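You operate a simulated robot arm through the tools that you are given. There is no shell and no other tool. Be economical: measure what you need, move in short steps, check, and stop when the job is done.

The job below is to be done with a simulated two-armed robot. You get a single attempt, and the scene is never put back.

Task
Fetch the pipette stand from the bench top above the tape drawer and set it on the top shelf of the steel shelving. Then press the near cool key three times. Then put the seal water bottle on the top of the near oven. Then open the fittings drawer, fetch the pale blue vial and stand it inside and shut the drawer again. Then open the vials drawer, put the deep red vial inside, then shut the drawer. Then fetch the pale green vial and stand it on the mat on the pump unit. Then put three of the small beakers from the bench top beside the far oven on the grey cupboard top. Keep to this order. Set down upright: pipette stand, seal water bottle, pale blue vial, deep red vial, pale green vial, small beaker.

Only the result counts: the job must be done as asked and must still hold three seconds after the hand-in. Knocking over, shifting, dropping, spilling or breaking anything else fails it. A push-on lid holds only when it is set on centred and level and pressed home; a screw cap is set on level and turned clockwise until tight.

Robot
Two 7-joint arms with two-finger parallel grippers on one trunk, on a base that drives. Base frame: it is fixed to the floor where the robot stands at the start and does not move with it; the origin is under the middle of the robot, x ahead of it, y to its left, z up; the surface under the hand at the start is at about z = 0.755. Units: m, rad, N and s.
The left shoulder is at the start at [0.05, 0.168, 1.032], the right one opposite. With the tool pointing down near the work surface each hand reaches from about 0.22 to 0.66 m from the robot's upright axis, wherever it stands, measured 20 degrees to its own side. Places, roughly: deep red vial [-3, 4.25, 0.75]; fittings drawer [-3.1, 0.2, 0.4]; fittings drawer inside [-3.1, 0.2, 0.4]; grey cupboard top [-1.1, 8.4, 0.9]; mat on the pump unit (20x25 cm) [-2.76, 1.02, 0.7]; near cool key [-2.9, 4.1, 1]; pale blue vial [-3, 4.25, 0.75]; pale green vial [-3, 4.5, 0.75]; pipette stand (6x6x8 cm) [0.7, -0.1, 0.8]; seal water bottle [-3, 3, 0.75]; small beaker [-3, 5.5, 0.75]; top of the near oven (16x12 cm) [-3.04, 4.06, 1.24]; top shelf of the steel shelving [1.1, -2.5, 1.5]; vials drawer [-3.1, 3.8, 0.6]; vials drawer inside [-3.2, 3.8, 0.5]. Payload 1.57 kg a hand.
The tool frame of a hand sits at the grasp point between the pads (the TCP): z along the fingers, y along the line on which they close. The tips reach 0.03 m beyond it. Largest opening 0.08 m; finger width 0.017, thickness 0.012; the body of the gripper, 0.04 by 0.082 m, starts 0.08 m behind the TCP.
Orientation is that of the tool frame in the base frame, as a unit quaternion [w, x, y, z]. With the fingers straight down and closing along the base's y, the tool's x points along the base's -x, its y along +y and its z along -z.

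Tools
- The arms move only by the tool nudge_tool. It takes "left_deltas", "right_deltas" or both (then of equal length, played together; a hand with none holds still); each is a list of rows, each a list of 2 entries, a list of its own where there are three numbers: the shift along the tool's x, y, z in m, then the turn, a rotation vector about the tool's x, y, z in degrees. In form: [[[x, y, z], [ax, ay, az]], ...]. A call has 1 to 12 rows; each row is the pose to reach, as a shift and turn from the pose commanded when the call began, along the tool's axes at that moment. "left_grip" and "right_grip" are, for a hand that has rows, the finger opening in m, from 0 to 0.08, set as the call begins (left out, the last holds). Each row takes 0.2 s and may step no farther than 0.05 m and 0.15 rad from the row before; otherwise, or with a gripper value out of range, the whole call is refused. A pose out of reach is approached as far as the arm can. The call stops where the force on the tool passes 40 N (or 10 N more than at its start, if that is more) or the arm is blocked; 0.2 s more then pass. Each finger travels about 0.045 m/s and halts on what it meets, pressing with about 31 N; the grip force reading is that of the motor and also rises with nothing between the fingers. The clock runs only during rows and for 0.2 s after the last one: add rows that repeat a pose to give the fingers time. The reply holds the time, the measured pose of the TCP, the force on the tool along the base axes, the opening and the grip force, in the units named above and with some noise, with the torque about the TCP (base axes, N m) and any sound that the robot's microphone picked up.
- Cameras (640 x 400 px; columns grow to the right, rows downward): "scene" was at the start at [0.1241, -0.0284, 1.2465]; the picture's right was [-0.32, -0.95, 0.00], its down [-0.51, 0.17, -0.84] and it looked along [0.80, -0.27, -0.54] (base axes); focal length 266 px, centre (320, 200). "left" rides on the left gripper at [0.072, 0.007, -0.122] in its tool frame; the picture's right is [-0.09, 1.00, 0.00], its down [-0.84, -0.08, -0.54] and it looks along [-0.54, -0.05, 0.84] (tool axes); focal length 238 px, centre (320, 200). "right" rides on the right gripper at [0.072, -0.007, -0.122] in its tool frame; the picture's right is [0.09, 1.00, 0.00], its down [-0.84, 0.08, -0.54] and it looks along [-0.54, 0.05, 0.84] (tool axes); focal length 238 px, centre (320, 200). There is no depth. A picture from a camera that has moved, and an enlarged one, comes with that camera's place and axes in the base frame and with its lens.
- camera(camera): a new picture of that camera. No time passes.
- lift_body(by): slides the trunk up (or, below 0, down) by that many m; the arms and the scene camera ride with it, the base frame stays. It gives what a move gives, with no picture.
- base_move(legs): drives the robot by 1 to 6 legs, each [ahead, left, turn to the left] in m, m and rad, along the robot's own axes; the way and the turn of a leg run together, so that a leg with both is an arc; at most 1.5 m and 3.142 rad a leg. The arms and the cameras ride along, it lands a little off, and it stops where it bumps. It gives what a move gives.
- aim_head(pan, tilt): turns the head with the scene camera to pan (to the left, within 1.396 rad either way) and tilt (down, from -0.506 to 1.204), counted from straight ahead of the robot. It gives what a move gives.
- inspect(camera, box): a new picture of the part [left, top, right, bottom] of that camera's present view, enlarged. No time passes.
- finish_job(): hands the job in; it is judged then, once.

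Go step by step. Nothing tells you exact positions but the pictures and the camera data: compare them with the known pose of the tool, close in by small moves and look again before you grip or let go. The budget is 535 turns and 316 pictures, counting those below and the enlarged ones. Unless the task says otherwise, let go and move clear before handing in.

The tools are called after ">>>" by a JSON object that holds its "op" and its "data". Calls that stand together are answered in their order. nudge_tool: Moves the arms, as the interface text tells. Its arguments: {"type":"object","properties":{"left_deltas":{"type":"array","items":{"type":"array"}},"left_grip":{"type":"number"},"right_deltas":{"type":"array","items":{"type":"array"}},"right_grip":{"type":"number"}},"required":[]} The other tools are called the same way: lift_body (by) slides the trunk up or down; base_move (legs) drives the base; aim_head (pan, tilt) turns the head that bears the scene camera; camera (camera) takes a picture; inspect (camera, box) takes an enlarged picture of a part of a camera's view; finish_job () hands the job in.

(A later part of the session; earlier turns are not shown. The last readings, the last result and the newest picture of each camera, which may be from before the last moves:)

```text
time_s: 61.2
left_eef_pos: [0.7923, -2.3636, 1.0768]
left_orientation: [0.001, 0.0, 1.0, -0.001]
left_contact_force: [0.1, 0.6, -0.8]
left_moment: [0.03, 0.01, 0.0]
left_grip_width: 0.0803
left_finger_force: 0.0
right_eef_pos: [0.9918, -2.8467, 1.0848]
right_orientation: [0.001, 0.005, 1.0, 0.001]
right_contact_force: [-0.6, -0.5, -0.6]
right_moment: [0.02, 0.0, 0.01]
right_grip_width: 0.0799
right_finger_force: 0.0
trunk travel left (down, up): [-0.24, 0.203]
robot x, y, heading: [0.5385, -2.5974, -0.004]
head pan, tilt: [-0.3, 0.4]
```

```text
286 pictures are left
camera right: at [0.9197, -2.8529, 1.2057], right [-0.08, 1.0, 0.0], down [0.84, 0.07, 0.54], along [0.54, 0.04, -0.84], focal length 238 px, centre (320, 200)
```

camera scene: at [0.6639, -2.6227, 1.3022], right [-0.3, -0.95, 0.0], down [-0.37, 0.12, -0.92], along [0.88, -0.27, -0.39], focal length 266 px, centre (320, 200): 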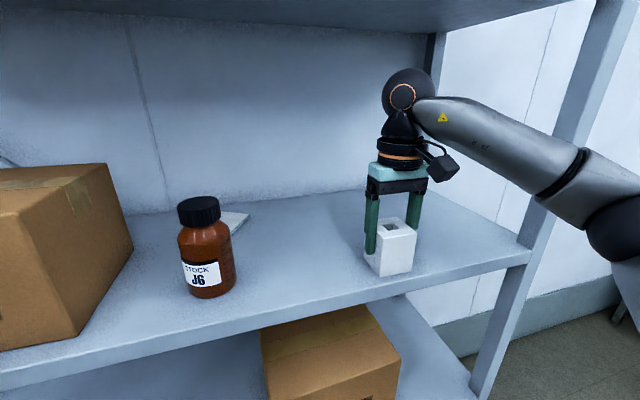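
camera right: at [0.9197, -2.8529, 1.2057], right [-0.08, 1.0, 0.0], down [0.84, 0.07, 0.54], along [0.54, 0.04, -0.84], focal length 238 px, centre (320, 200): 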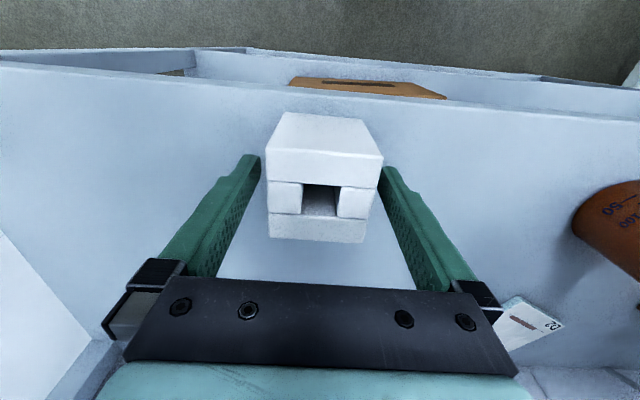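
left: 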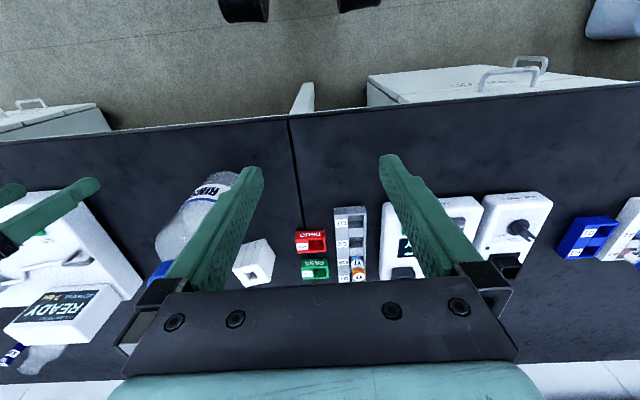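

Released; the stand is upright. Back out with the base, then pitch the right tool to horizontal.

>>> {"op": "base_move", "data": {"legs": [[-0.3, 0, 0]]}}

>>> {"op": "nudge_tool", "data": {"right_deltas": [[[-0.005, 0, 0], [0, -8, 0]], [[-0.01, 0, 0], [0, -16, 0]], [[-0.02, 0, 0], [0, -24, 0]], [[-0.03, 0, 0], [0, -32, 0]], [[-0.04, 0, 0], [0, -40, 0]], [[-0.05, 0, 0], [0, -48, 0]], [[-0.06, 0, 0], [0, -56, 0]], [[-0.07, 0, 0], [0, -64, 0]], [[-0.08, 0, 0], [0, -72, 0]], [[-0.09, 0, 0], [0, -80, 0]], [[-0.1, 0, 0], [0, -85, 0]], [[-0.1, 0, 0], [0, -90, 0]]]}}

>>> {"op": "camera", "data": {"camera": "scene"}}

>>> {"op": "camera", "data": {"camera": "right"}}

```text
time_s: 63.2
left_eef_pos: [0.4943, -2.363, 1.078]
left_orientation: [0.001, 0.003, 1.0, -0.001]
left_contact_force: [-0.2, 0.2, 0.6]
left_moment: [-0.01, -0.04, 0.0]
left_grip_width: 0.0799
left_finger_force: 0.1
right_eef_pos: [0.6934, -2.8467, 1.0841]
right_orientation: [0.001, 0.008, 1.0, 0.001]
right_contact_force: [0.6, 0.0, 0.5]
right_moment: [0.03, 0.0, 0.03]
right_grip_width: 0.08
right_finger_force: 0.1
trunk travel left (down, up): [-0.24, 0.203]
robot x, y, heading: [0.2371, -2.5967, -0.003]
head pan, tilt: [-0.3, 0.4]
```

```text
time_s: 65.8
left_eef_pos: [0.4951, -2.3635, 1.0766]
left_orientation: [0.001, 0.002, 1.0, -0.001]
left_contact_force: [-0.1, 0.2, 0.0]
left_moment: [0.01, -0.02, 0.01]
left_grip_width: 0.0804
left_finger_force: 0.0
right_eef_pos: [0.7878, -2.8489, 1.0852]
right_orientation: [0.66, 0.006, 0.751, -0.004]
right_contact_force: [0.5, 0.0, 1.6]
right_moment: [0.01, 0.02, -0.03]
right_grip_width: 0.0797
right_finger_force: 0.1
right hand out of reach, approached as far as the arm can: row 11, 12
trunk travel left (down, up): [-0.24, 0.203]
robot x, y, heading: [0.2374, -2.5924, -0.009]
head pan, tilt: [-0.3, 0.4]
```

```text
285 pictures are left
camera scene: at [0.3658, -2.6224, 1.3019], right [-0.3, -0.95, 0.0], down [-0.37, 0.12, -0.92], along [0.88, -0.28, -0.39], focal length 266 px, centre (320, 200)
```

scene: 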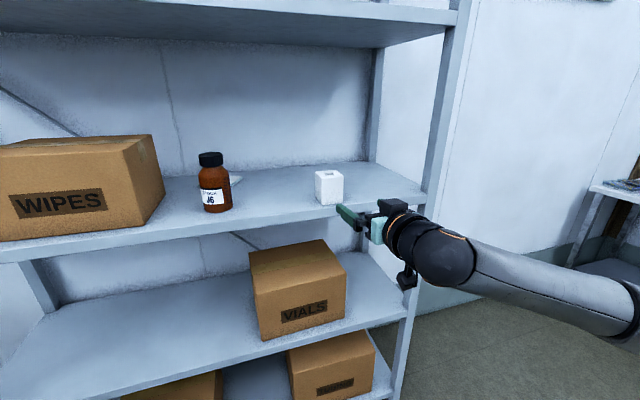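

```text
284 pictures are left
camera right: at [0.6567, -2.8542, 1.0285], right [0.0, 1.0, -0.09], down [-0.43, 0.08, 0.9], along [0.9, 0.04, 0.43], focal length 238 px, centre (320, 200)
```

right: 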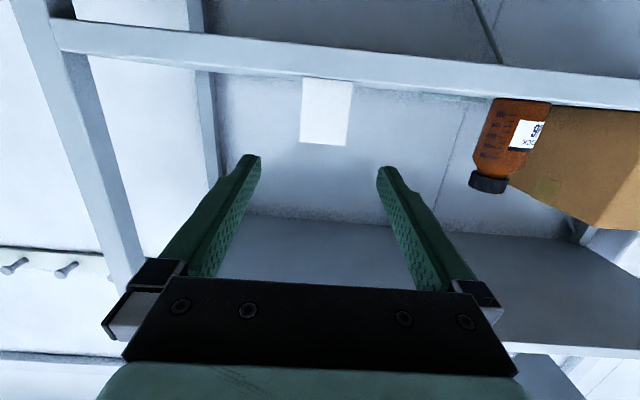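

Tool is ~7° short of level, which is fine. Drive 0.1 m closer, then measure alignment.

>>> {"op": "base_move", "data": {"legs": [[0.1, 0, 0.005]]}}

>>> {"op": "nudge_tool", "data": {"right_deltas": [[[0.018, 0, 0.0], [0, 0, 0]], [[0.018, 0, 0], [0, 0, 0]]]}}

>>> {"op": "camera", "data": {"camera": "scene"}}

>>> {"op": "camera", "data": {"camera": "right"}}

```text
time_s: 67.0
left_eef_pos: [0.592, -2.3622, 1.0777]
left_orientation: [0.001, -0.001, 1.0, -0.001]
left_contact_force: [-0.1, 0.0, 0.8]
left_moment: [0.02, 0.01, -0.02]
left_grip_width: 0.08
left_finger_force: 0.1
right_eef_pos: [0.8894, -2.8451, 1.0855]
right_orientation: [0.66, 0.004, 0.751, -0.003]
right_contact_force: [-0.8, 0.1, -0.5]
right_moment: [0.02, -0.04, -0.02]
right_grip_width: 0.08
right_finger_force: 0.0
trunk travel left (down, up): [-0.24, 0.203]
robot x, y, heading: [0.3386, -2.5904, 0.003]
head pan, tilt: [-0.3, 0.4]
```

```text
time_s: 67.6
left_eef_pos: [0.5927, -2.3614, 1.0774]
left_orientation: [0.001, -0.001, 1.0, -0.001]
left_contact_force: [0.2, -0.5, 0.0]
left_moment: [0.0, 0.0, 0.01]
left_grip_width: 0.0803
left_finger_force: 0.1
right_eef_pos: [0.8885, -2.8448, 1.0767]
right_orientation: [0.658, 0.004, 0.753, -0.002]
right_contact_force: [0.1, -0.2, 0.0]
right_moment: [0.0, 0.01, -0.01]
right_grip_width: 0.0798
right_finger_force: 0.0
right hand out of reach, approached as far as the arm can: row 1, 2
trunk travel left (down, up): [-0.24, 0.203]
robot x, y, heading: [0.3385, -2.5951, -0.002]
head pan, tilt: [-0.3, 0.4]
```

```text
283 pictures are left
camera scene: at [0.4652, -2.6218, 1.3019], right [-0.3, -0.96, 0.0], down [-0.37, 0.12, -0.92], along [0.88, -0.27, -0.39], focal length 266 px, centre (320, 200)
```

scene: 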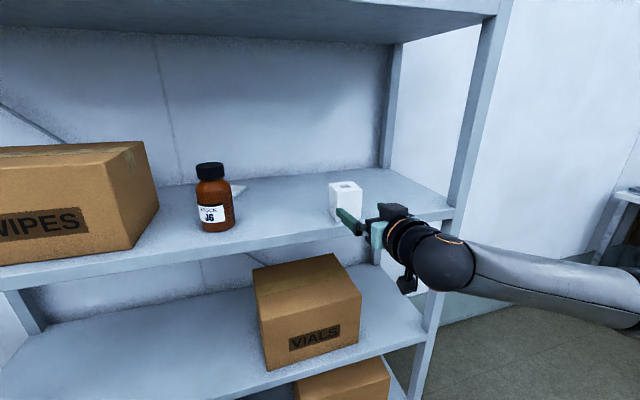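

```text
282 pictures are left
camera right: at [0.7562, -2.8522, 1.0213], right [0.0, 1.0, -0.09], down [-0.42, 0.08, 0.9], along [0.91, 0.04, 0.42], focal length 238 px, centre (320, 200)
```

right: 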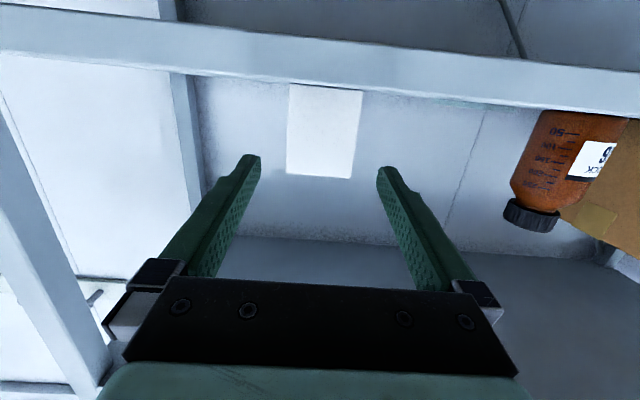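

Aligned. Move the open fingers forward around the stand and check.

>>> {"op": "nudge_tool", "data": {"right_deltas": [[[-0.0055, 0, 0.04], [0, 0, 0]], [[-0.01, 0, 0.075], [0, 0, 0]], [[-0.0125, 0, 0.094], [0, 0, 0]], [[-0.0125, 0, 0.094], [0, 0, 0]]]}}

>>> {"op": "camera", "data": {"camera": "scene"}}

>>> {"op": "camera", "data": {"camera": "right"}}

```text
time_s: 68.6
left_eef_pos: [0.5928, -2.3621, 1.0781]
left_orientation: [0.001, -0.001, 1.0, 0.0]
left_contact_force: [-0.2, -0.3, 0.5]
left_moment: [-0.02, 0.01, 0.04]
left_grip_width: 0.0799
left_finger_force: 0.0
right_eef_pos: [0.9812, -2.8459, 1.0785]
right_orientation: [0.659, 0.003, 0.752, -0.001]
right_contact_force: [-0.2, -0.4, 0.0]
right_moment: [-0.01, -0.01, 0.0]
right_grip_width: 0.0802
right_finger_force: 0.0
trunk travel left (down, up): [-0.24, 0.203]
robot x, y, heading: [0.3369, -2.5939, 0.001]
head pan, tilt: [-0.3, 0.4]
```

```text
281 pictures are left
camera scene: at [0.4652, -2.6219, 1.3019], right [-0.3, -0.96, 0.0], down [-0.37, 0.12, -0.92], along [0.88, -0.27, -0.39], focal length 266 px, centre (320, 200)
```

scene: 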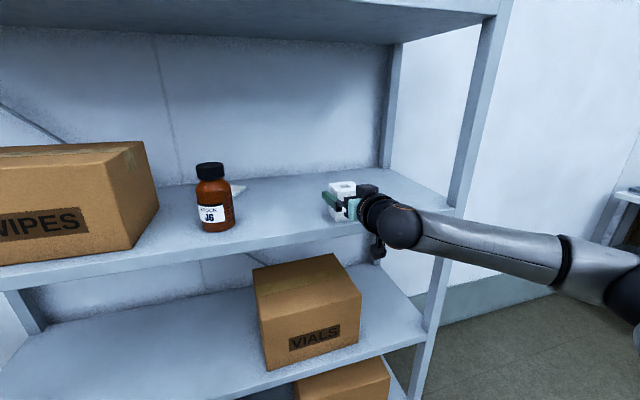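

```text
280 pictures are left
camera right: at [0.8513, -2.8534, 1.0217], right [0.0, 1.0, -0.09], down [-0.43, 0.08, 0.9], along [0.9, 0.04, 0.42], focal length 238 px, centre (320, 200)
```

right: 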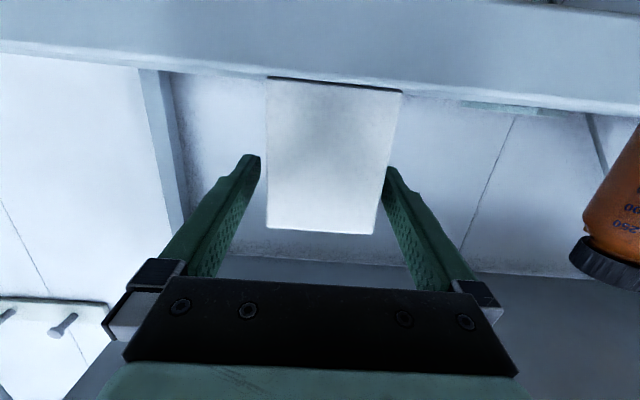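

Fingers straddle it. Closing.

>>> {"op": "nudge_tool", "data": {"right_deltas": [[[0, 0, 0], [0, 0, 0]], [[0, 0, 0], [0, 0, 0]], [[0, 0, 0], [0, 0, 0]], [[0, 0, 0], [0, 0, 0]]], "right_grip": 0.05}}

>>> {"op": "nudge_tool", "data": {"right_deltas": [[[-0.03, 0, 0], [0, 0, 0]], [[-0.05, 0, 0], [0, 0, 0]]]}}

>>> {"op": "camera", "data": {"camera": "right"}}

>>> {"op": "camera", "data": {"camera": "scene"}}

```text
time_s: 69.6
left_eef_pos: [0.5943, -2.3613, 1.0783]
left_orientation: [0.002, -0.001, 1.0, -0.001]
left_contact_force: [0.1, 0.7, 0.8]
left_moment: [0.03, 0.02, -0.01]
left_grip_width: 0.08
left_finger_force: 0.0
right_eef_pos: [0.9815, -2.8461, 1.0786]
right_orientation: [0.659, 0.003, 0.752, -0.002]
right_contact_force: [-0.9, 1.3, 1.2]
right_moment: [0.01, -0.11, 0.01]
right_grip_width: 0.0598
right_finger_force: 30.9
trunk travel left (down, up): [-0.24, 0.203]
robot x, y, heading: [0.336, -2.5951, -0.0]
head pan, tilt: [-0.3, 0.4]
```

```text
time_s: 70.2
left_eef_pos: [0.5922, -2.3624, 1.0773]
left_orientation: [0.001, -0.001, 1.0, -0.002]
left_contact_force: [0.4, -0.3, 0.4]
left_moment: [0.0, 0.0, 0.01]
left_grip_width: 0.0798
left_finger_force: 0.1
right_eef_pos: [0.9899, -2.8458, 1.126]
right_orientation: [0.659, 0.004, 0.752, -0.003]
right_contact_force: [-0.6, -0.6, -1.3]
right_moment: [0.0, 0.02, 0.01]
right_grip_width: 0.06
right_finger_force: 30.9
trunk travel left (down, up): [-0.24, 0.203]
robot x, y, heading: [0.3396, -2.6005, -0.002]
head pan, tilt: [-0.3, 0.4]
```

```text
279 pictures are left
camera right: at [0.8582, -2.8521, 1.0695], right [0.0, 1.0, -0.09], down [-0.43, 0.08, 0.9], along [0.9, 0.04, 0.42], focal length 238 px, centre (320, 200)
```

right: 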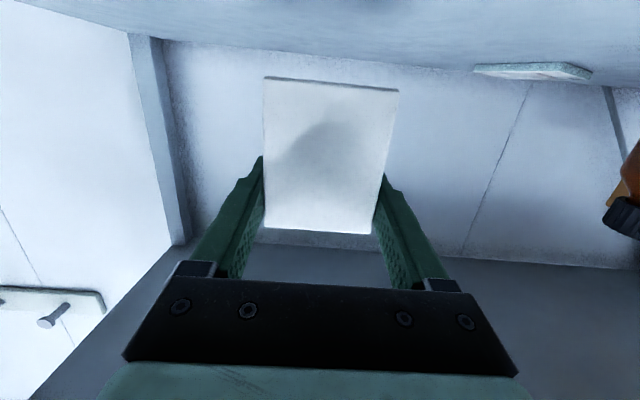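

```text
278 pictures are left
camera scene: at [0.4655, -2.6219, 1.3019], right [-0.3, -0.96, 0.0], down [-0.37, 0.12, -0.92], along [0.88, -0.27, -0.39], focal length 266 px, centre (320, 200)
```

scene: 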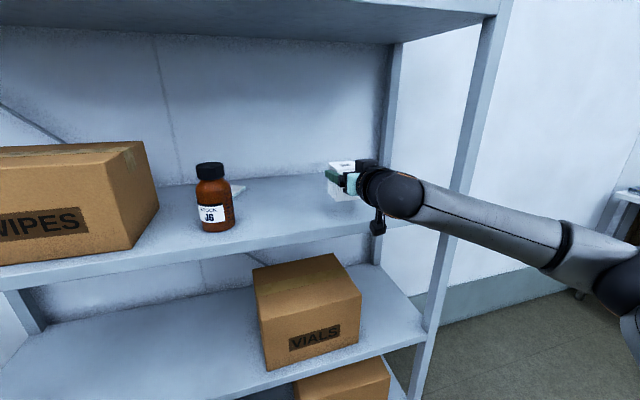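

Stand is held by a near-level tool. Back out, raise the trunk and the hand to above the top shelf level.

>>> {"op": "base_move", "data": {"legs": [[-0.35, 0, 0]]}}

>>> {"op": "lift_body", "data": {"by": 0.2}}

>>> {"op": "nudge_tool", "data": {"right_deltas": [[[-0.045, 0, 0], [0, 0, 0]], [[-0.09, 0, 0], [0, 0, 0]], [[-0.135, 0, 0], [0, 0, 0]], [[-0.18, 0, 0], [0, 0, 0]], [[-0.22, 0, 0], [0, 0, 0]], [[-0.22, 0, 0], [0, 0, 0]]]}}

>>> {"op": "aim_head", "data": {"pan": -0.3, "tilt": 0.05}}

>>> {"op": "camera", "data": {"camera": "scene"}}

```text
time_s: 72.4
left_eef_pos: [0.2442, -2.3623, 1.0782]
left_orientation: [0.001, 0.001, 1.0, -0.001]
left_contact_force: [0.5, 0.0, 0.1]
left_moment: [0.01, 0.02, 0.0]
left_grip_width: 0.0801
left_finger_force: 0.2
right_eef_pos: [0.639, -2.8481, 1.1274]
right_orientation: [0.66, 0.005, 0.751, -0.004]
right_contact_force: [-0.7, 0.2, -2.3]
right_moment: [0.0, 0.03, 0.02]
right_grip_width: 0.06
right_finger_force: 30.8
trunk travel left (down, up): [-0.24, 0.203]
robot x, y, heading: [-0.012, -2.5933, -0.008]
head pan, tilt: [-0.3, 0.4]
```

```text
time_s: 74.6
left_eef_pos: [0.2441, -2.3627, 1.2781]
left_orientation: [0.002, 0.001, 1.0, 0.0]
left_contact_force: [-0.1, 0.1, -0.2]
left_moment: [-0.01, -0.02, 0.01]
left_grip_width: 0.0801
left_finger_force: 0.1
right_eef_pos: [0.639, -2.8467, 1.3265]
right_orientation: [0.659, 0.005, 0.752, -0.004]
right_contact_force: [0.4, -1.3, -2.6]
right_moment: [-0.01, 0.0, 0.03]
right_grip_width: 0.0599
right_finger_force: 31.2
trunk travel left (down, up): [-0.44, 0.003]
robot x, y, heading: [-0.0129, -2.5947, -0.006]
head pan, tilt: [-0.3, 0.4]
```

```text
time_s: 76.0
left_eef_pos: [0.2449, -2.3629, 1.2777]
left_orientation: [0.001, 0.001, 1.0, -0.001]
left_contact_force: [0.3, -0.2, 0.2]
left_moment: [0.01, -0.04, 0.01]
left_grip_width: 0.08
left_finger_force: 0.1
right_eef_pos: [0.6687, -2.8476, 1.5443]
right_orientation: [0.66, 0.005, 0.752, -0.004]
right_contact_force: [0.1, -0.8, -3.1]
right_moment: [0.01, 0.02, 0.01]
right_grip_width: 0.0598
right_finger_force: 30.8
trunk travel left (down, up): [-0.44, 0.003]
robot x, y, heading: [-0.0116, -2.5919, -0.006]
head pan, tilt: [-0.3, 0.4]
```

```text
time_s: 76.8
left_eef_pos: [0.2436, -2.3628, 1.2788]
left_orientation: [0.0, 0.001, 1.0, -0.001]
left_contact_force: [0.0, 0.7, 0.0]
left_moment: [0.0, -0.01, -0.01]
left_grip_width: 0.0799
left_finger_force: 0.0
right_eef_pos: [0.6689, -2.8475, 1.544]
right_orientation: [0.659, 0.005, 0.752, -0.004]
right_contact_force: [0.7, -0.2, -2.5]
right_moment: [0.02, 0.05, -0.03]
right_grip_width: 0.0598
right_finger_force: 31.1
trunk travel left (down, up): [-0.44, 0.003]
robot x, y, heading: [-0.0119, -2.595, -0.007]
head pan, tilt: [-0.3, 0.051]
```

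```text
277 pictures are left
camera scene: at [0.115, -2.6214, 1.5342], right [-0.3, -0.95, 0.0], down [-0.05, 0.02, -1.0], along [0.95, -0.3, -0.05], focal length 266 px, centre (320, 200)
```

scene: 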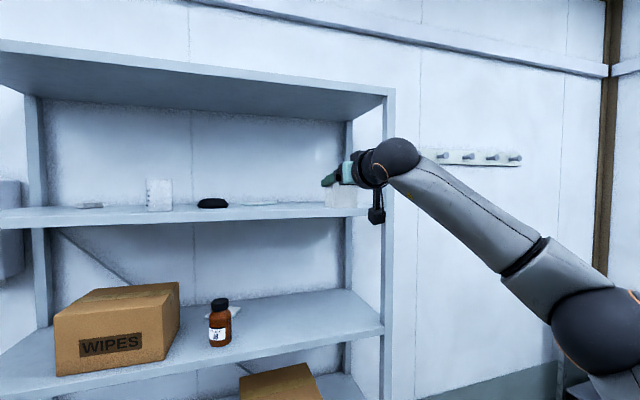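

Good height. I'll raise 2 cm more and drive forward into the shelf.

>>> {"op": "nudge_tool", "data": {"right_deltas": [[[-0.02, 0, 0], [0, 0, 0]], [[-0.02, 0, 0], [0, 0, 0]]]}}

>>> {"op": "base_move", "data": {"legs": [[0.32, 0, 0.007]]}}

>>> {"op": "camera", "data": {"camera": "scene"}}

>>> {"op": "camera", "data": {"camera": "right"}}

```text
time_s: 77.4
left_eef_pos: [0.2445, -2.3634, 1.278]
left_orientation: [0.0, 0.001, 1.0, -0.001]
left_contact_force: [-0.7, 0.8, -0.2]
left_moment: [0.05, 0.0, 0.0]
left_grip_width: 0.08
left_finger_force: 0.0
right_eef_pos: [0.6723, -2.8492, 1.5645]
right_orientation: [0.659, 0.005, 0.752, -0.003]
right_contact_force: [-0.4, -0.6, -2.9]
right_moment: [0.01, 0.05, 0.02]
right_grip_width: 0.0597
right_finger_force: 30.5
trunk travel left (down, up): [-0.44, 0.003]
robot x, y, heading: [-0.0139, -2.5968, -0.008]
head pan, tilt: [-0.3, 0.051]
```

```text
time_s: 79.6
left_eef_pos: [0.5607, -2.359, 1.2769]
left_orientation: [0.0, -0.005, 1.0, -0.001]
left_contact_force: [-0.1, -0.5, 0.1]
left_moment: [0.02, 0.02, -0.03]
left_grip_width: 0.0802
left_finger_force: 0.0
right_eef_pos: [0.9947, -2.8389, 1.564]
right_orientation: [0.66, 0.0, 0.752, 0.0]
right_contact_force: [0.2, -0.7, -3.0]
right_moment: [0.01, 0.02, 0.02]
right_grip_width: 0.0602
right_finger_force: 31.6
trunk travel left (down, up): [-0.44, 0.003]
robot x, y, heading: [0.3083, -2.5946, 0.005]
head pan, tilt: [-0.3, 0.051]
```

```text
276 pictures are left
camera scene: at [0.4353, -2.6189, 1.5342], right [-0.29, -0.96, 0.0], down [-0.05, 0.01, -1.0], along [0.96, -0.29, -0.05], focal length 266 px, centre (320, 200)
```

scene: 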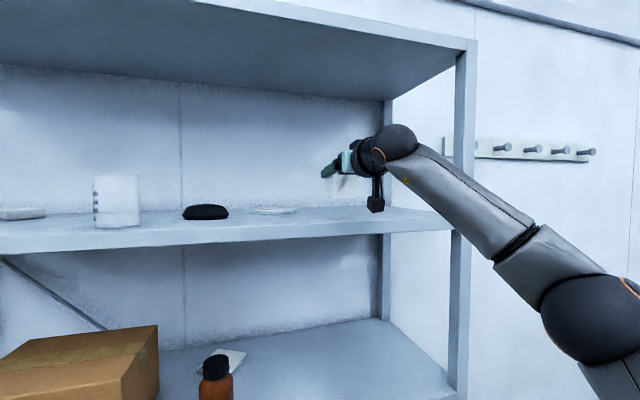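

```text
275 pictures are left
camera right: at [0.8636, -2.8459, 1.5083], right [-0.01, 1.0, -0.09], down [-0.43, 0.08, 0.9], along [0.9, 0.05, 0.43], focal length 238 px, centre (320, 200)
```

right: 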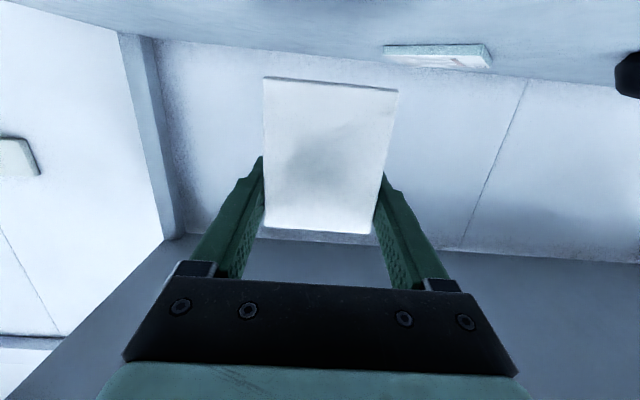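

Over the shelf, clear of the card and other items. I'll move 1.5 cm deeper and lower gently to contact.

>>> {"op": "nudge_tool", "data": {"right_deltas": [[[0.0, 0, 0.015], [0, 0, 0]], [[0.02, 0, 0.018], [0, 0, 0]], [[0.032, 0, 0.019], [0, 0, 0]], [[0.036, 0, 0.019], [0, 0, 0]], [[0.036, 0, 0.019], [0, 0, 0]]]}}

>>> {"op": "camera", "data": {"camera": "right"}}

>>> {"op": "inspect", "data": {"camera": "scene", "box": [220, 110, 480, 260]}}

```text
time_s: 80.8
left_eef_pos: [0.5616, -2.3588, 1.2782]
left_orientation: [0.0, -0.006, 1.0, -0.001]
left_contact_force: [0.3, -0.5, 0.0]
left_moment: [-0.01, 0.01, 0.04]
left_grip_width: 0.0801
left_finger_force: 0.0
right_eef_pos: [1.0091, -2.8395, 1.5274]
right_orientation: [0.659, 0.0, 0.752, 0.001]
right_contact_force: [-0.6, 0.1, -2.8]
right_moment: [0.0, 0.06, 0.02]
right_grip_width: 0.0602
right_finger_force: 31.1
trunk travel left (down, up): [-0.44, 0.003]
robot x, y, heading: [0.3109, -2.5899, 0.008]
head pan, tilt: [-0.3, 0.051]
```

```text
274 pictures are left
camera right: at [0.8771, -2.8467, 1.4704], right [-0.01, 1.0, -0.09], down [-0.43, 0.08, 0.9], along [0.9, 0.05, 0.43], focal length 238 px, centre (320, 200)
```

right: 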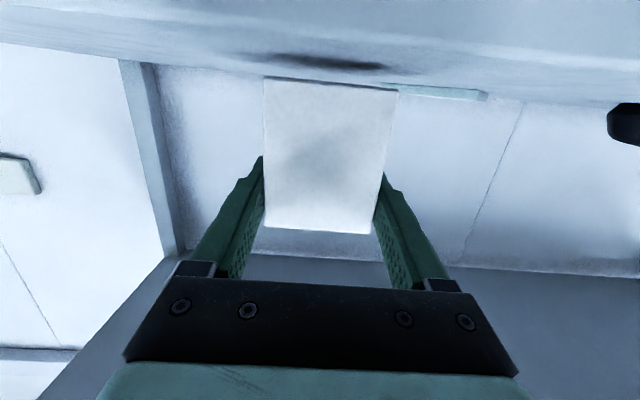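

```text
2.46 times, centred on (350, 185) of scene
camera zoom: at [0.4348, -2.6188, 1.5343], right [-0.29, -0.96, 0.0], down [-0.05, 0.01, -1.0], along [0.96, -0.29, -0.05], focal length 655 px, centre (246, 237)
```

zoom: 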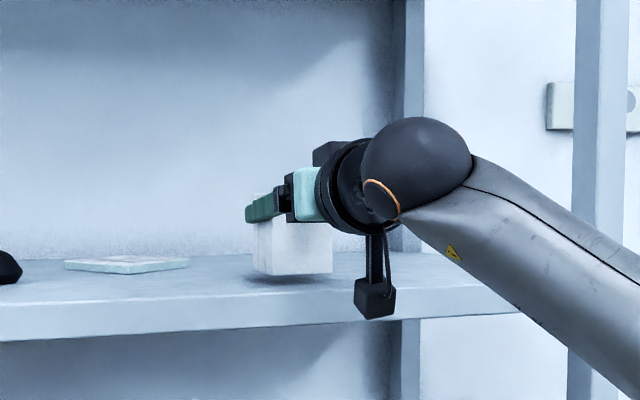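

Shadow shows a few mm left. Lower in small steps.

>>> {"op": "nudge_tool", "data": {"right_deltas": [[[0.003, 0, 0], [0, 0, 0]], [[0.006, 0, 0.0005], [0, 0, 0]], [[0.006, 0, 0.0005], [0, 0, 0]]]}}

>>> {"op": "camera", "data": {"camera": "right"}}

```text
time_s: 81.6
left_eef_pos: [0.5612, -2.3582, 1.2776]
left_orientation: [0.001, -0.004, 1.0, -0.001]
left_contact_force: [-0.8, 0.1, 0.0]
left_moment: [0.05, 0.0, 0.0]
left_grip_width: 0.0797
left_finger_force: 0.0
right_eef_pos: [1.0078, -2.8389, 1.5205]
right_orientation: [0.659, 0.0, 0.752, 0.001]
right_contact_force: [-0.2, -0.2, -2.6]
right_moment: [-0.03, 0.05, 0.0]
right_grip_width: 0.0597
right_finger_force: 31.2
trunk travel left (down, up): [-0.44, 0.003]
robot x, y, heading: [0.3056, -2.5917, 0.01]
head pan, tilt: [-0.3, 0.051]
```

```text
272 pictures are left
camera right: at [0.8766, -2.8459, 1.4642], right [-0.01, 1.0, -0.09], down [-0.43, 0.08, 0.9], along [0.9, 0.05, 0.43], focal length 238 px, centre (320, 200)
```

right: 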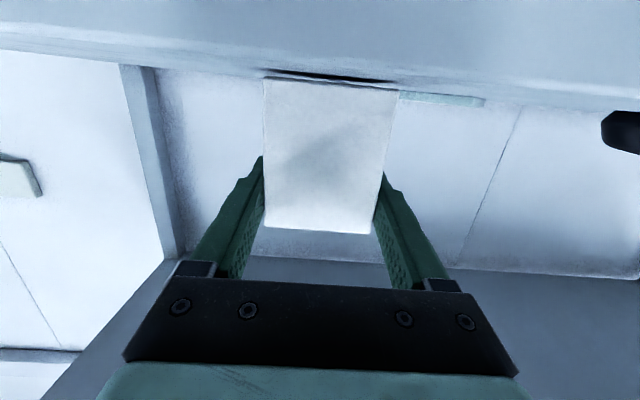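

Almost down; two more small steps.

>>> {"op": "nudge_tool", "data": {"right_deltas": [[[0.002, 0, 0], [0, 0, 0]], [[0.004, 0, 0.0005], [0, 0, 0]], [[0.004, 0, 0.0005], [0, 0, 0]]]}}

>>> {"op": "camera", "data": {"camera": "right"}}

```text
time_s: 82.4
left_eef_pos: [0.5602, -2.3578, 1.277]
left_orientation: [0.001, -0.005, 1.0, -0.001]
left_contact_force: [-0.4, 0.4, -0.4]
left_moment: [-0.02, 0.0, 0.04]
left_grip_width: 0.08
left_finger_force: 0.1
right_eef_pos: [1.0071, -2.8382, 1.519]
right_orientation: [0.661, 0.0, 0.75, 0.001]
right_contact_force: [2.2, 0.2, 3.7]
right_moment: [-0.15, 0.0, 0.05]
right_grip_width: 0.0598
right_finger_force: 31.1
trunk travel left (down, up): [-0.44, 0.003]
robot x, y, heading: [0.3055, -2.5965, 0.007]
head pan, tilt: [-0.3, 0.051]
```

```text
271 pictures are left
camera right: at [0.8763, -2.846, 1.461], right [-0.01, 1.0, -0.09], down [-0.43, 0.08, 0.9], along [0.9, 0.05, 0.43], focal length 238 px, centre (320, 200)
```

right: 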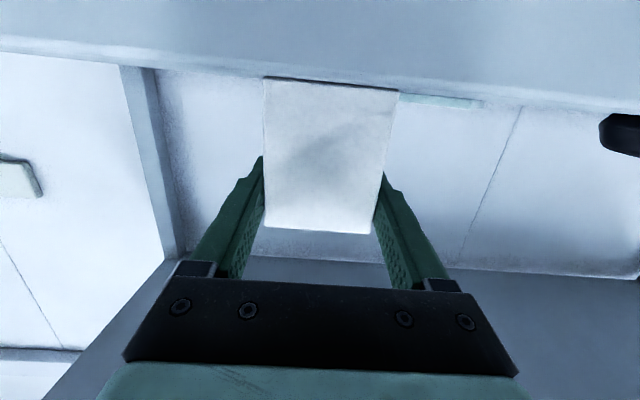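

Contact made. Open the fingers and withdraw along the tool axis.

>>> {"op": "nudge_tool", "data": {"right_deltas": [[[0, 0, 0], [0, 0, 0]], [[0, 0, 0], [0, 0, 0]], [[0, 0, 0], [0, 0, 0]], [[0, 0, 0], [0, 0, 0]]], "right_grip": 0.08}}

>>> {"op": "nudge_tool", "data": {"right_deltas": [[[0, 0, -0.04], [0, 0, 0]], [[0, 0, -0.08], [0, 0, 0]], [[0, 0, -0.12], [0, 0, 0]]]}}

>>> {"op": "base_move", "data": {"legs": [[-0.4, 0, 0]]}}

>>> {"op": "camera", "data": {"camera": "scene"}}

```text
time_s: 83.4
left_eef_pos: [0.5613, -2.3579, 1.2777]
left_orientation: [0.001, -0.005, 1.0, -0.001]
left_contact_force: [-0.4, -0.1, 0.8]
left_moment: [0.02, 0.01, -0.01]
left_grip_width: 0.0801
left_finger_force: 0.0
right_eef_pos: [1.0073, -2.8384, 1.5158]
right_orientation: [0.66, 0.001, 0.751, 0.0]
right_contact_force: [0.7, -0.6, 0.1]
right_moment: [0.0, -0.01, 0.03]
right_grip_width: 0.0802
right_finger_force: 0.0
trunk travel left (down, up): [-0.44, 0.003]
robot x, y, heading: [0.3081, -2.5945, 0.009]
head pan, tilt: [-0.3, 0.051]
```

```text
time_s: 84.2
left_eef_pos: [0.5594, -2.3598, 1.2789]
left_orientation: [0.001, -0.005, 1.0, -0.002]
left_contact_force: [0.0, -0.3, -0.5]
left_moment: [-0.02, -0.02, 0.0]
left_grip_width: 0.0799
left_finger_force: 0.0
right_eef_pos: [0.8868, -2.8415, 1.5324]
right_orientation: [0.66, 0.001, 0.751, 0.0]
right_contact_force: [-0.4, -1.0, 0.4]
right_moment: [0.0, -0.04, -0.01]
right_grip_width: 0.08
right_finger_force: 0.1
trunk travel left (down, up): [-0.44, 0.003]
robot x, y, heading: [0.3068, -2.5928, 0.005]
head pan, tilt: [-0.3, 0.051]
```

```text
time_s: 86.6
left_eef_pos: [0.168, -2.362, 1.2768]
left_orientation: [0.0, -0.006, 1.0, 0.0]
left_contact_force: [0.9, -0.1, -0.2]
left_moment: [-0.03, 0.03, 0.03]
left_grip_width: 0.0799
left_finger_force: 0.1
right_eef_pos: [0.4978, -2.8437, 1.532]
right_orientation: [0.66, -0.001, 0.751, 0.002]
right_contact_force: [-0.1, 0.3, 1.1]
right_moment: [0.04, -0.02, 0.0]
right_grip_width: 0.0801
right_finger_force: 0.1
trunk travel left (down, up): [-0.44, 0.003]
robot x, y, heading: [-0.0837, -2.5966, 0.01]
head pan, tilt: [-0.3, 0.051]
```

```text
270 pictures are left
camera scene: at [0.0424, -2.6225, 1.5344], right [-0.28, -0.96, 0.0], down [-0.05, 0.01, -1.0], along [0.96, -0.28, -0.05], focal length 266 px, centre (320, 200)
```

scene: 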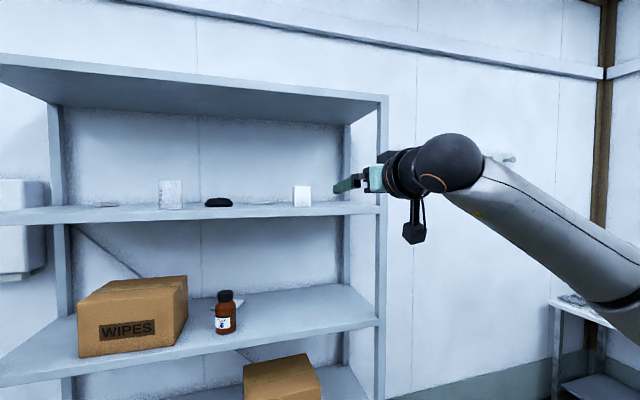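

The pipette stand stands on the top shelf. Now tuck the right arm (tool down), lower the trunk, back up and turn to see the route to the ovens.

>>> {"op": "nudge_tool", "data": {"right_deltas": [[[0.03, 0, -0.02], [0, 8, 0]], [[0.06, 0, -0.04], [0, 16, 0]], [[0.09, 0, -0.06], [0, 24, 0]], [[0.12, 0, -0.08], [0, 32, 0]], [[0.15, 0, -0.1], [0, 40, 0]], [[0.18, 0, -0.12], [0, 48, 0]], [[0.2, 0, -0.14], [0, 56, 0]], [[0.2, 0, -0.16], [0, 64, 0]], [[0.2, 0, -0.18], [0, 72, 0]], [[0.2, 0, -0.19], [0, 80, 0]], [[0.2, 0, -0.2], [0, 82.6, 0]], [[0.2, 0, -0.2], [0, 82.6, 0]]]}}

>>> {"op": "lift_body", "data": {"by": -0.2}}

>>> {"op": "base_move", "data": {"legs": [[-0.6, 0, 0], [0, 0, 2.0]]}}

>>> {"op": "aim_head", "data": {"pan": 0, "tilt": 0.2}}

>>> {"op": "camera", "data": {"camera": "scene"}}

```text
time_s: 89.2
left_eef_pos: [0.1686, -2.3614, 1.2782]
left_orientation: [0.0, -0.006, 1.0, -0.001]
left_contact_force: [-0.5, 0.0, -0.5]
left_moment: [0.0, 0.03, 0.03]
left_grip_width: 0.0798
left_finger_force: 0.1
right_eef_pos: [0.2737, -2.8428, 1.3593]
right_orientation: [-0.001, -0.001, 1.0, 0.001]
right_contact_force: [1.0, 0.0, 0.4]
right_moment: [0.0, 0.04, -0.02]
right_grip_width: 0.08
right_finger_force: 0.0
trunk travel left (down, up): [-0.44, 0.003]
robot x, y, heading: [-0.084, -2.5969, 0.01]
head pan, tilt: [-0.3, 0.051]
```

```text
time_s: 91.4
left_eef_pos: [0.1692, -2.3618, 1.0787]
left_orientation: [0.001, -0.007, 1.0, 0.0]
left_contact_force: [-0.8, 0.1, 0.1]
left_moment: [0.0, 0.0, -0.01]
left_grip_width: 0.0802
left_finger_force: 0.1
right_eef_pos: [0.2741, -2.8448, 1.1585]
right_orientation: [0.0, -0.001, 1.0, 0.001]
right_contact_force: [-0.7, -0.3, -0.4]
right_moment: [-0.01, 0.05, -0.01]
right_grip_width: 0.0799
right_finger_force: 0.0
trunk travel left (down, up): [-0.24, 0.203]
robot x, y, heading: [-0.0828, -2.598, 0.016]
head pan, tilt: [-0.3, 0.051]
```

```text
time_s: 99.6
left_eef_pos: [-0.9995, -2.4731, 1.0769]
left_orientation: [-0.002, 0.847, -0.532, 0.0]
left_contact_force: [0.1, -0.4, -0.6]
left_moment: [0.01, 0.02, 0.02]
left_grip_width: 0.08
left_finger_force: 0.0
right_eef_pos: [-0.6073, -2.1744, 1.159]
right_orientation: [0.001, 0.844, -0.536, -0.001]
right_contact_force: [-0.7, -0.4, -0.6]
right_moment: [0.0, -0.02, 0.0]
right_grip_width: 0.0803
right_finger_force: 0.0
trunk travel left (down, up): [-0.24, 0.203]
robot x, y, heading: [-0.6782, -2.6019, 2.016]
head pan, tilt: [-0.3, 0.051]
```

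```text
time_s: 100.4
left_eef_pos: [-1.0003, -2.4729, 1.0782]
left_orientation: [-0.002, 0.847, -0.531, 0.0]
left_contact_force: [0.2, -0.2, 0.1]
left_moment: [-0.01, -0.02, -0.01]
left_grip_width: 0.0798
left_finger_force: 0.1
right_eef_pos: [-0.6076, -2.1746, 1.1586]
right_orientation: [0.001, 0.845, -0.535, 0.0]
right_contact_force: [-0.6, -0.1, -0.9]
right_moment: [0.0, 0.01, 0.02]
right_grip_width: 0.0801
right_finger_force: 0.0
trunk travel left (down, up): [-0.24, 0.203]
robot x, y, heading: [-0.6759, -2.6001, 2.018]
head pan, tilt: [0.0, 0.201]
```

```text
269 pictures are left
camera scene: at [-0.7374, -2.4822, 1.3205], right [0.9, 0.43, 0.0], down [0.09, -0.18, -0.98], along [-0.42, 0.88, -0.2], focal length 266 px, centre (320, 200)
```

scene: 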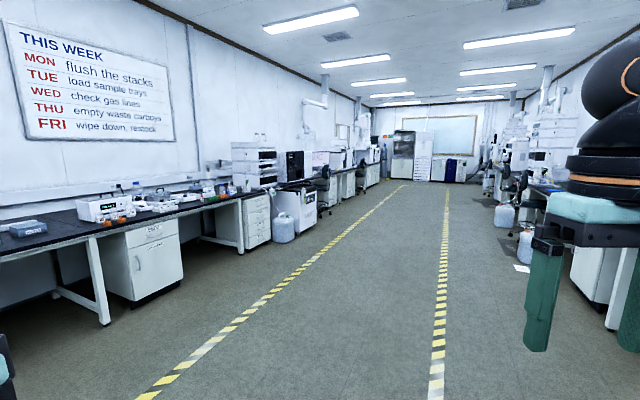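

A clear aisle runs along +y between taped lines. I'll line up with it and drive toward y≈4.

>>> {"op": "base_move", "data": {"legs": [[0, 0, -0.447], [0, 0.45, 0], [1.4, 0, 0], [1.4, 0, 0], [1.4, 0, 0], [1.4, 0, 0]]}}

>>> {"op": "aim_head", "data": {"pan": 0.9, "tilt": 0.25}}

>>> {"op": "camera", "data": {"camera": "scene"}}

```text
time_s: 132.4
left_eef_pos: [-1.4101, 3.2372, 1.0771]
left_orientation: [-0.002, 0.717, -0.697, -0.001]
left_contact_force: [-0.4, 0.0, -0.6]
left_moment: [-0.01, -0.01, -0.02]
left_grip_width: 0.0798
left_finger_force: 0.1
right_eef_pos: [-0.9297, 3.3492, 1.1594]
right_orientation: [0.001, 0.713, -0.702, 0.0]
right_contact_force: [0.6, -0.1, 0.4]
right_moment: [0.0, 0.02, 0.02]
right_grip_width: 0.0799
right_finger_force: 0.0
trunk travel left (down, up): [-0.24, 0.203]
robot x, y, heading: [-1.1741, 2.9884, 1.593]
head pan, tilt: [0.0, 0.201]
```

```text
time_s: 133.6
left_eef_pos: [-1.4116, 3.2364, 1.0777]
left_orientation: [-0.001, 0.717, -0.697, 0.0]
left_contact_force: [-0.6, 0.7, 0.2]
left_moment: [0.02, 0.0, 0.01]
left_grip_width: 0.08
left_finger_force: 0.2
right_eef_pos: [-0.931, 3.3483, 1.1591]
right_orientation: [0.0, 0.713, -0.702, 0.0]
right_contact_force: [0.4, -0.4, -0.2]
right_moment: [0.01, -0.02, 0.0]
right_grip_width: 0.0801
right_finger_force: 0.0
trunk travel left (down, up): [-0.24, 0.203]
robot x, y, heading: [-1.1709, 2.9866, 1.598]
head pan, tilt: [0.901, 0.25]
```

```text
268 pictures are left
camera scene: at [-1.2479, 3.083, 1.3159], right [0.6, 0.8, 0.0], down [0.2, -0.15, -0.97], along [-0.77, 0.58, -0.25], focal length 266 px, centre (320, 200)
```

scene: 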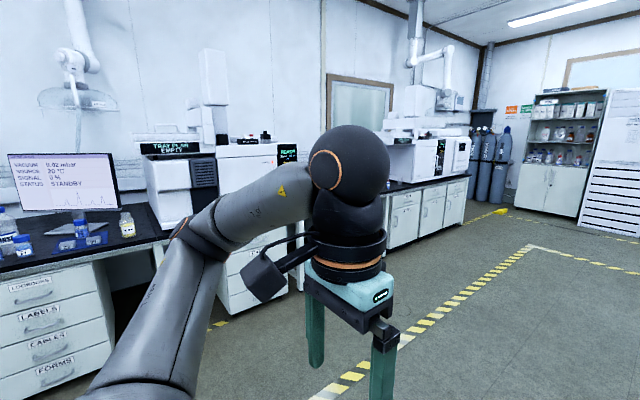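

I'll drive on to y≈4.05 and face the −x bench.

>>> {"op": "base_move", "data": {"legs": [[1.0, 0, 0], [0, 0, 1.544]]}}

>>> {"op": "aim_head", "data": {"pan": 0, "tilt": 0.25}}

>>> {"op": "camera", "data": {"camera": "scene"}}

```text
time_s: 142.6
left_eef_pos: [-1.4635, 3.7713, 1.0773]
left_orientation: [0.0, 1.0, -0.011, -0.001]
left_contact_force: [0.2, 0.5, 0.4]
left_moment: [-0.03, -0.05, 0.02]
left_grip_width: 0.0799
left_finger_force: 0.1
right_eef_pos: [-1.5506, 4.2575, 1.1597]
right_orientation: [0.001, 1.0, -0.017, 0.0]
right_contact_force: [0.2, 0.3, 0.4]
right_moment: [0.02, 0.04, 0.01]
right_grip_width: 0.0799
right_finger_force: 0.0
trunk travel left (down, up): [-0.24, 0.203]
robot x, y, heading: [-1.1988, 3.9992, 3.115]
head pan, tilt: [0.901, 0.25]
```

```text
time_s: 143.8
left_eef_pos: [-1.4638, 3.7724, 1.0775]
left_orientation: [-0.001, 1.0, -0.012, -0.001]
left_contact_force: [-0.9, 0.7, -0.4]
left_moment: [-0.03, 0.02, 0.0]
left_grip_width: 0.0798
left_finger_force: 0.0
right_eef_pos: [-1.5516, 4.2568, 1.1597]
right_orientation: [0.002, 1.0, -0.017, 0.0]
right_contact_force: [-0.7, 0.6, 0.6]
right_moment: [-0.01, -0.02, -0.05]
right_grip_width: 0.0799
right_finger_force: 0.0
trunk travel left (down, up): [-0.24, 0.203]
robot x, y, heading: [-1.2023, 3.9941, 3.116]
head pan, tilt: [0.0, 0.25]
```

```text
267 pictures are left
camera scene: at [-1.3361, 4.0011, 1.3159], right [0.02, 1.0, 0.0], down [0.25, -0.01, -0.97], along [-0.97, 0.02, -0.25], focal length 266 px, centre (320, 200)
```

scene: 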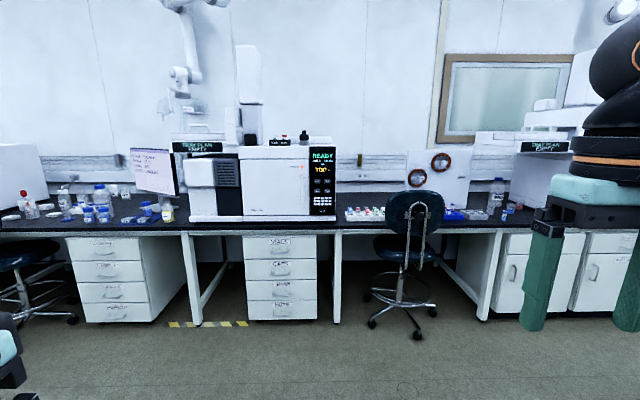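

I see the near oven with control panel, vial racks, drawers and a chair. Zooming for detail.

>>> {"op": "inspect", "data": {"camera": "scene", "box": [220, 120, 420, 245]}}

>>> {"op": "inspect", "data": {"camera": "scene", "box": [0, 140, 220, 280]}}

>>> {"op": "inspect", "data": {"camera": "scene", "box": [220, 230, 440, 340]}}

```text
3.20 times, centred on (320, 182) of scene
camera zoom: at [-1.3361, 4.0011, 1.3159], right [0.02, 1.0, 0.0], down [0.25, -0.01, -0.97], along [-0.97, 0.02, -0.25], focal length 852 px, centre (320, 256)
```

zoom: 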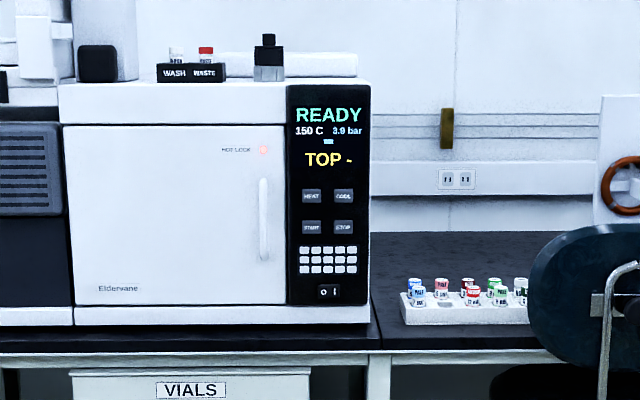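

```text
2.86 times, centred on (110, 210) of scene
camera zoom: at [-1.3361, 4.0011, 1.3159], right [0.02, 1.0, 0.0], down [0.25, -0.01, -0.97], along [-0.97, 0.02, -0.25], focal length 760 px, centre (920, 171)
```

zoom: 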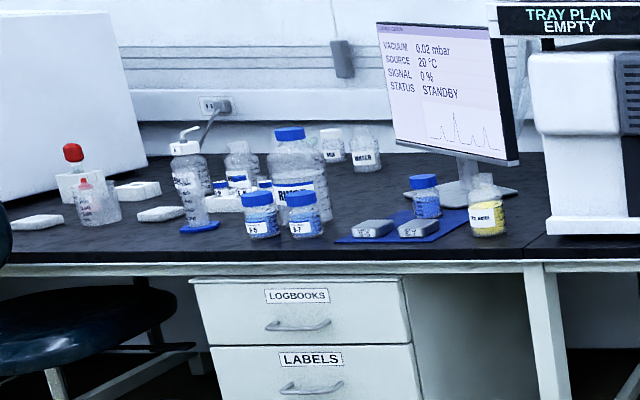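

```text
2.91 times, centred on (330, 285) of scene
camera zoom: at [-1.3361, 4.0011, 1.3159], right [0.02, 1.0, 0.0], down [0.25, -0.01, -0.97], along [-0.97, 0.02, -0.25], focal length 774 px, centre (291, -47)
```

zoom: 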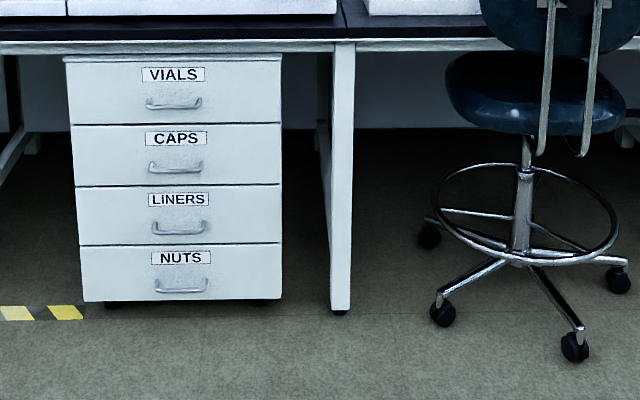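

The COOL key on the near oven is at about (-2.9, 4.08, 1.03). I'll approach and pitch the right tool level with closed fingers.

>>> {"op": "base_move", "data": {"legs": [[0.7, 0.06, 0.0256]]}}

>>> {"op": "nudge_tool", "data": {"right_deltas": [[[-0.005, 0, 0], [0, -8, 0]], [[-0.01, 0, 0], [0, -16, 0]], [[-0.02, 0, 0], [0, -24, 0]], [[-0.03, 0, 0], [0, -32, 0]], [[-0.04, 0, 0], [0, -40, 0]], [[-0.05, 0, 0], [0, -48, 0]], [[-0.07, 0, 0], [0, -56, 0]], [[-0.09, 0, 0], [0, -64, 0]], [[-0.11, 0, 0], [0, -72, 0]], [[-0.13, 0, 0], [0, -80, 0]], [[-0.15, 0, 0], [0, -85, 0]], [[-0.17, 0, 0], [0, -88, 0]]], "right_grip": 0.0}}

>>> {"op": "aim_head", "data": {"pan": -0.1, "tilt": 0.3}}

>>> {"op": "camera", "data": {"camera": "scene"}}

>>> {"op": "camera", "data": {"camera": "right"}}

```text
time_s: 147.6
left_eef_pos: [-2.1546, 3.7103, 1.0789]
left_orientation: [0.0, 1.0, 0.003, -0.001]
left_contact_force: [-1.0, 0.3, -0.3]
left_moment: [0.01, -0.02, 0.01]
left_grip_width: 0.0799
left_finger_force: 0.0
right_eef_pos: [-2.2567, 4.1913, 1.1587]
right_orientation: [0.0, 1.0, -0.002, 0.001]
right_contact_force: [1.0, -0.3, 0.5]
right_moment: [-0.01, -0.04, -0.02]
right_grip_width: 0.08
right_finger_force: 0.0
trunk travel left (down, up): [-0.24, 0.203]
robot x, y, heading: [-1.8999, 3.9407, -3.134]
head pan, tilt: [0.0, 0.25]
```

```text
time_s: 150.2
left_eef_pos: [-2.1553, 3.7102, 1.0771]
left_orientation: [-0.001, 1.0, 0.003, -0.001]
left_contact_force: [-0.1, 1.2, 0.7]
left_moment: [0.0, 0.01, 0.0]
left_grip_width: 0.08
left_finger_force: 0.1
right_eef_pos: [-2.4256, 4.1939, 1.16]
right_orientation: [0.0, 0.718, -0.001, -0.696]
right_contact_force: [1.0, -0.4, 0.7]
right_moment: [-0.01, 0.0, 0.01]
right_grip_width: 0.0
right_finger_force: 21.0
trunk travel left (down, up): [-0.24, 0.203]
robot x, y, heading: [-1.9014, 3.9414, -3.133]
head pan, tilt: [0.0, 0.25]
```

```text
time_s: 150.9
left_eef_pos: [-2.155, 3.7107, 1.0776]
left_orientation: [-0.001, 1.0, 0.003, -0.001]
left_contact_force: [-0.7, -0.3, 0.4]
left_moment: [-0.01, 0.01, -0.02]
left_grip_width: 0.0801
left_finger_force: 0.0
right_eef_pos: [-2.4245, 4.1937, 1.1595]
right_orientation: [-0.001, 0.72, -0.002, -0.694]
right_contact_force: [0.4, 0.7, 0.0]
right_moment: [0.0, -0.02, 0.0]
right_grip_width: 0.0002
right_finger_force: 20.8
trunk travel left (down, up): [-0.24, 0.203]
robot x, y, heading: [-1.9005, 3.9446, -3.138]
head pan, tilt: [-0.099, 0.3]
```

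```text
263 pictures are left
camera scene: at [-2.0341, 3.952, 1.3112], right [0.09, 1.0, 0.0], down [0.29, -0.03, -0.96], along [-0.95, 0.09, -0.3], focal length 266 px, centre (320, 200)
```

scene: 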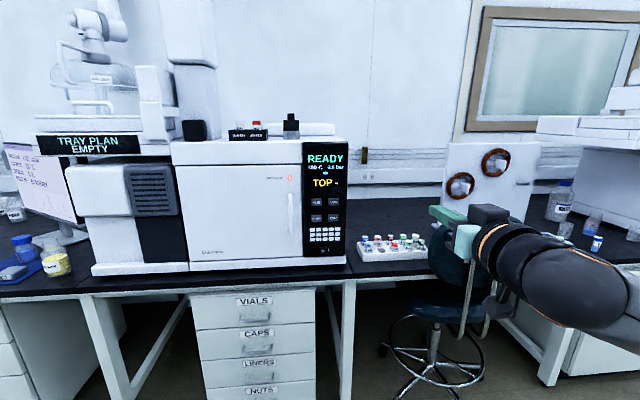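

```text
262 pictures are left
camera right: at [-2.3015, 4.1979, 1.0911], right [0.0, -1.0, -0.09], down [0.51, -0.08, 0.86], along [-0.86, -0.05, 0.51], focal length 238 px, centre (320, 200)
```

right: 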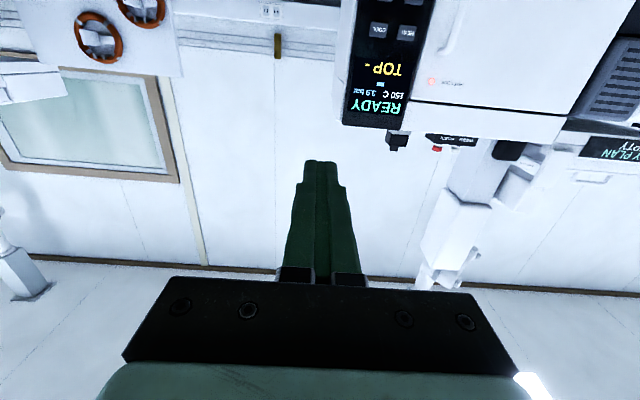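

Tool is level. Zoom on the panel from both cameras to triangulate COOL.

>>> {"op": "inspect", "data": {"camera": "scene", "box": [280, 130, 440, 275]}}

>>> {"op": "inspect", "data": {"camera": "right", "box": [320, 0, 480, 140]}}

```text
2.76 times, centred on (360, 202) of scene
camera zoom: at [-2.0341, 3.952, 1.3112], right [0.09, 1.0, 0.0], down [0.29, -0.03, -0.96], along [-0.95, 0.09, -0.3], focal length 734 px, centre (210, 193)
```

zoom: 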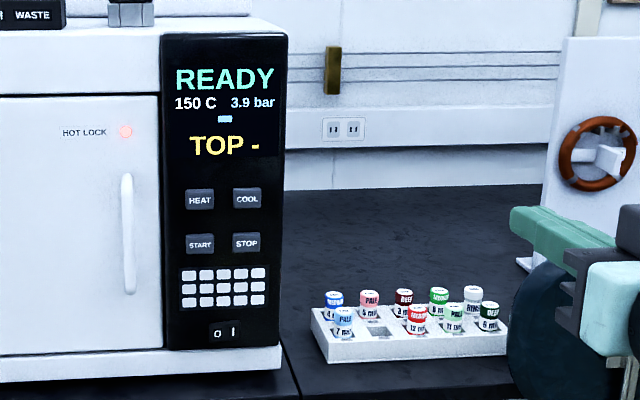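

```text
2.86 times, centred on (400, 70) of right
camera zoom: at [-2.3015, 4.1979, 1.0911], right [0.0, -1.0, -0.09], down [0.51, -0.08, 0.86], along [-0.86, -0.05, 0.51], focal length 681 px, centre (91, 571)
```

zoom: 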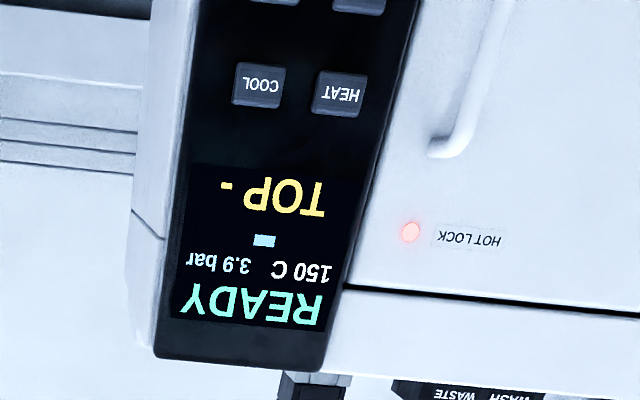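

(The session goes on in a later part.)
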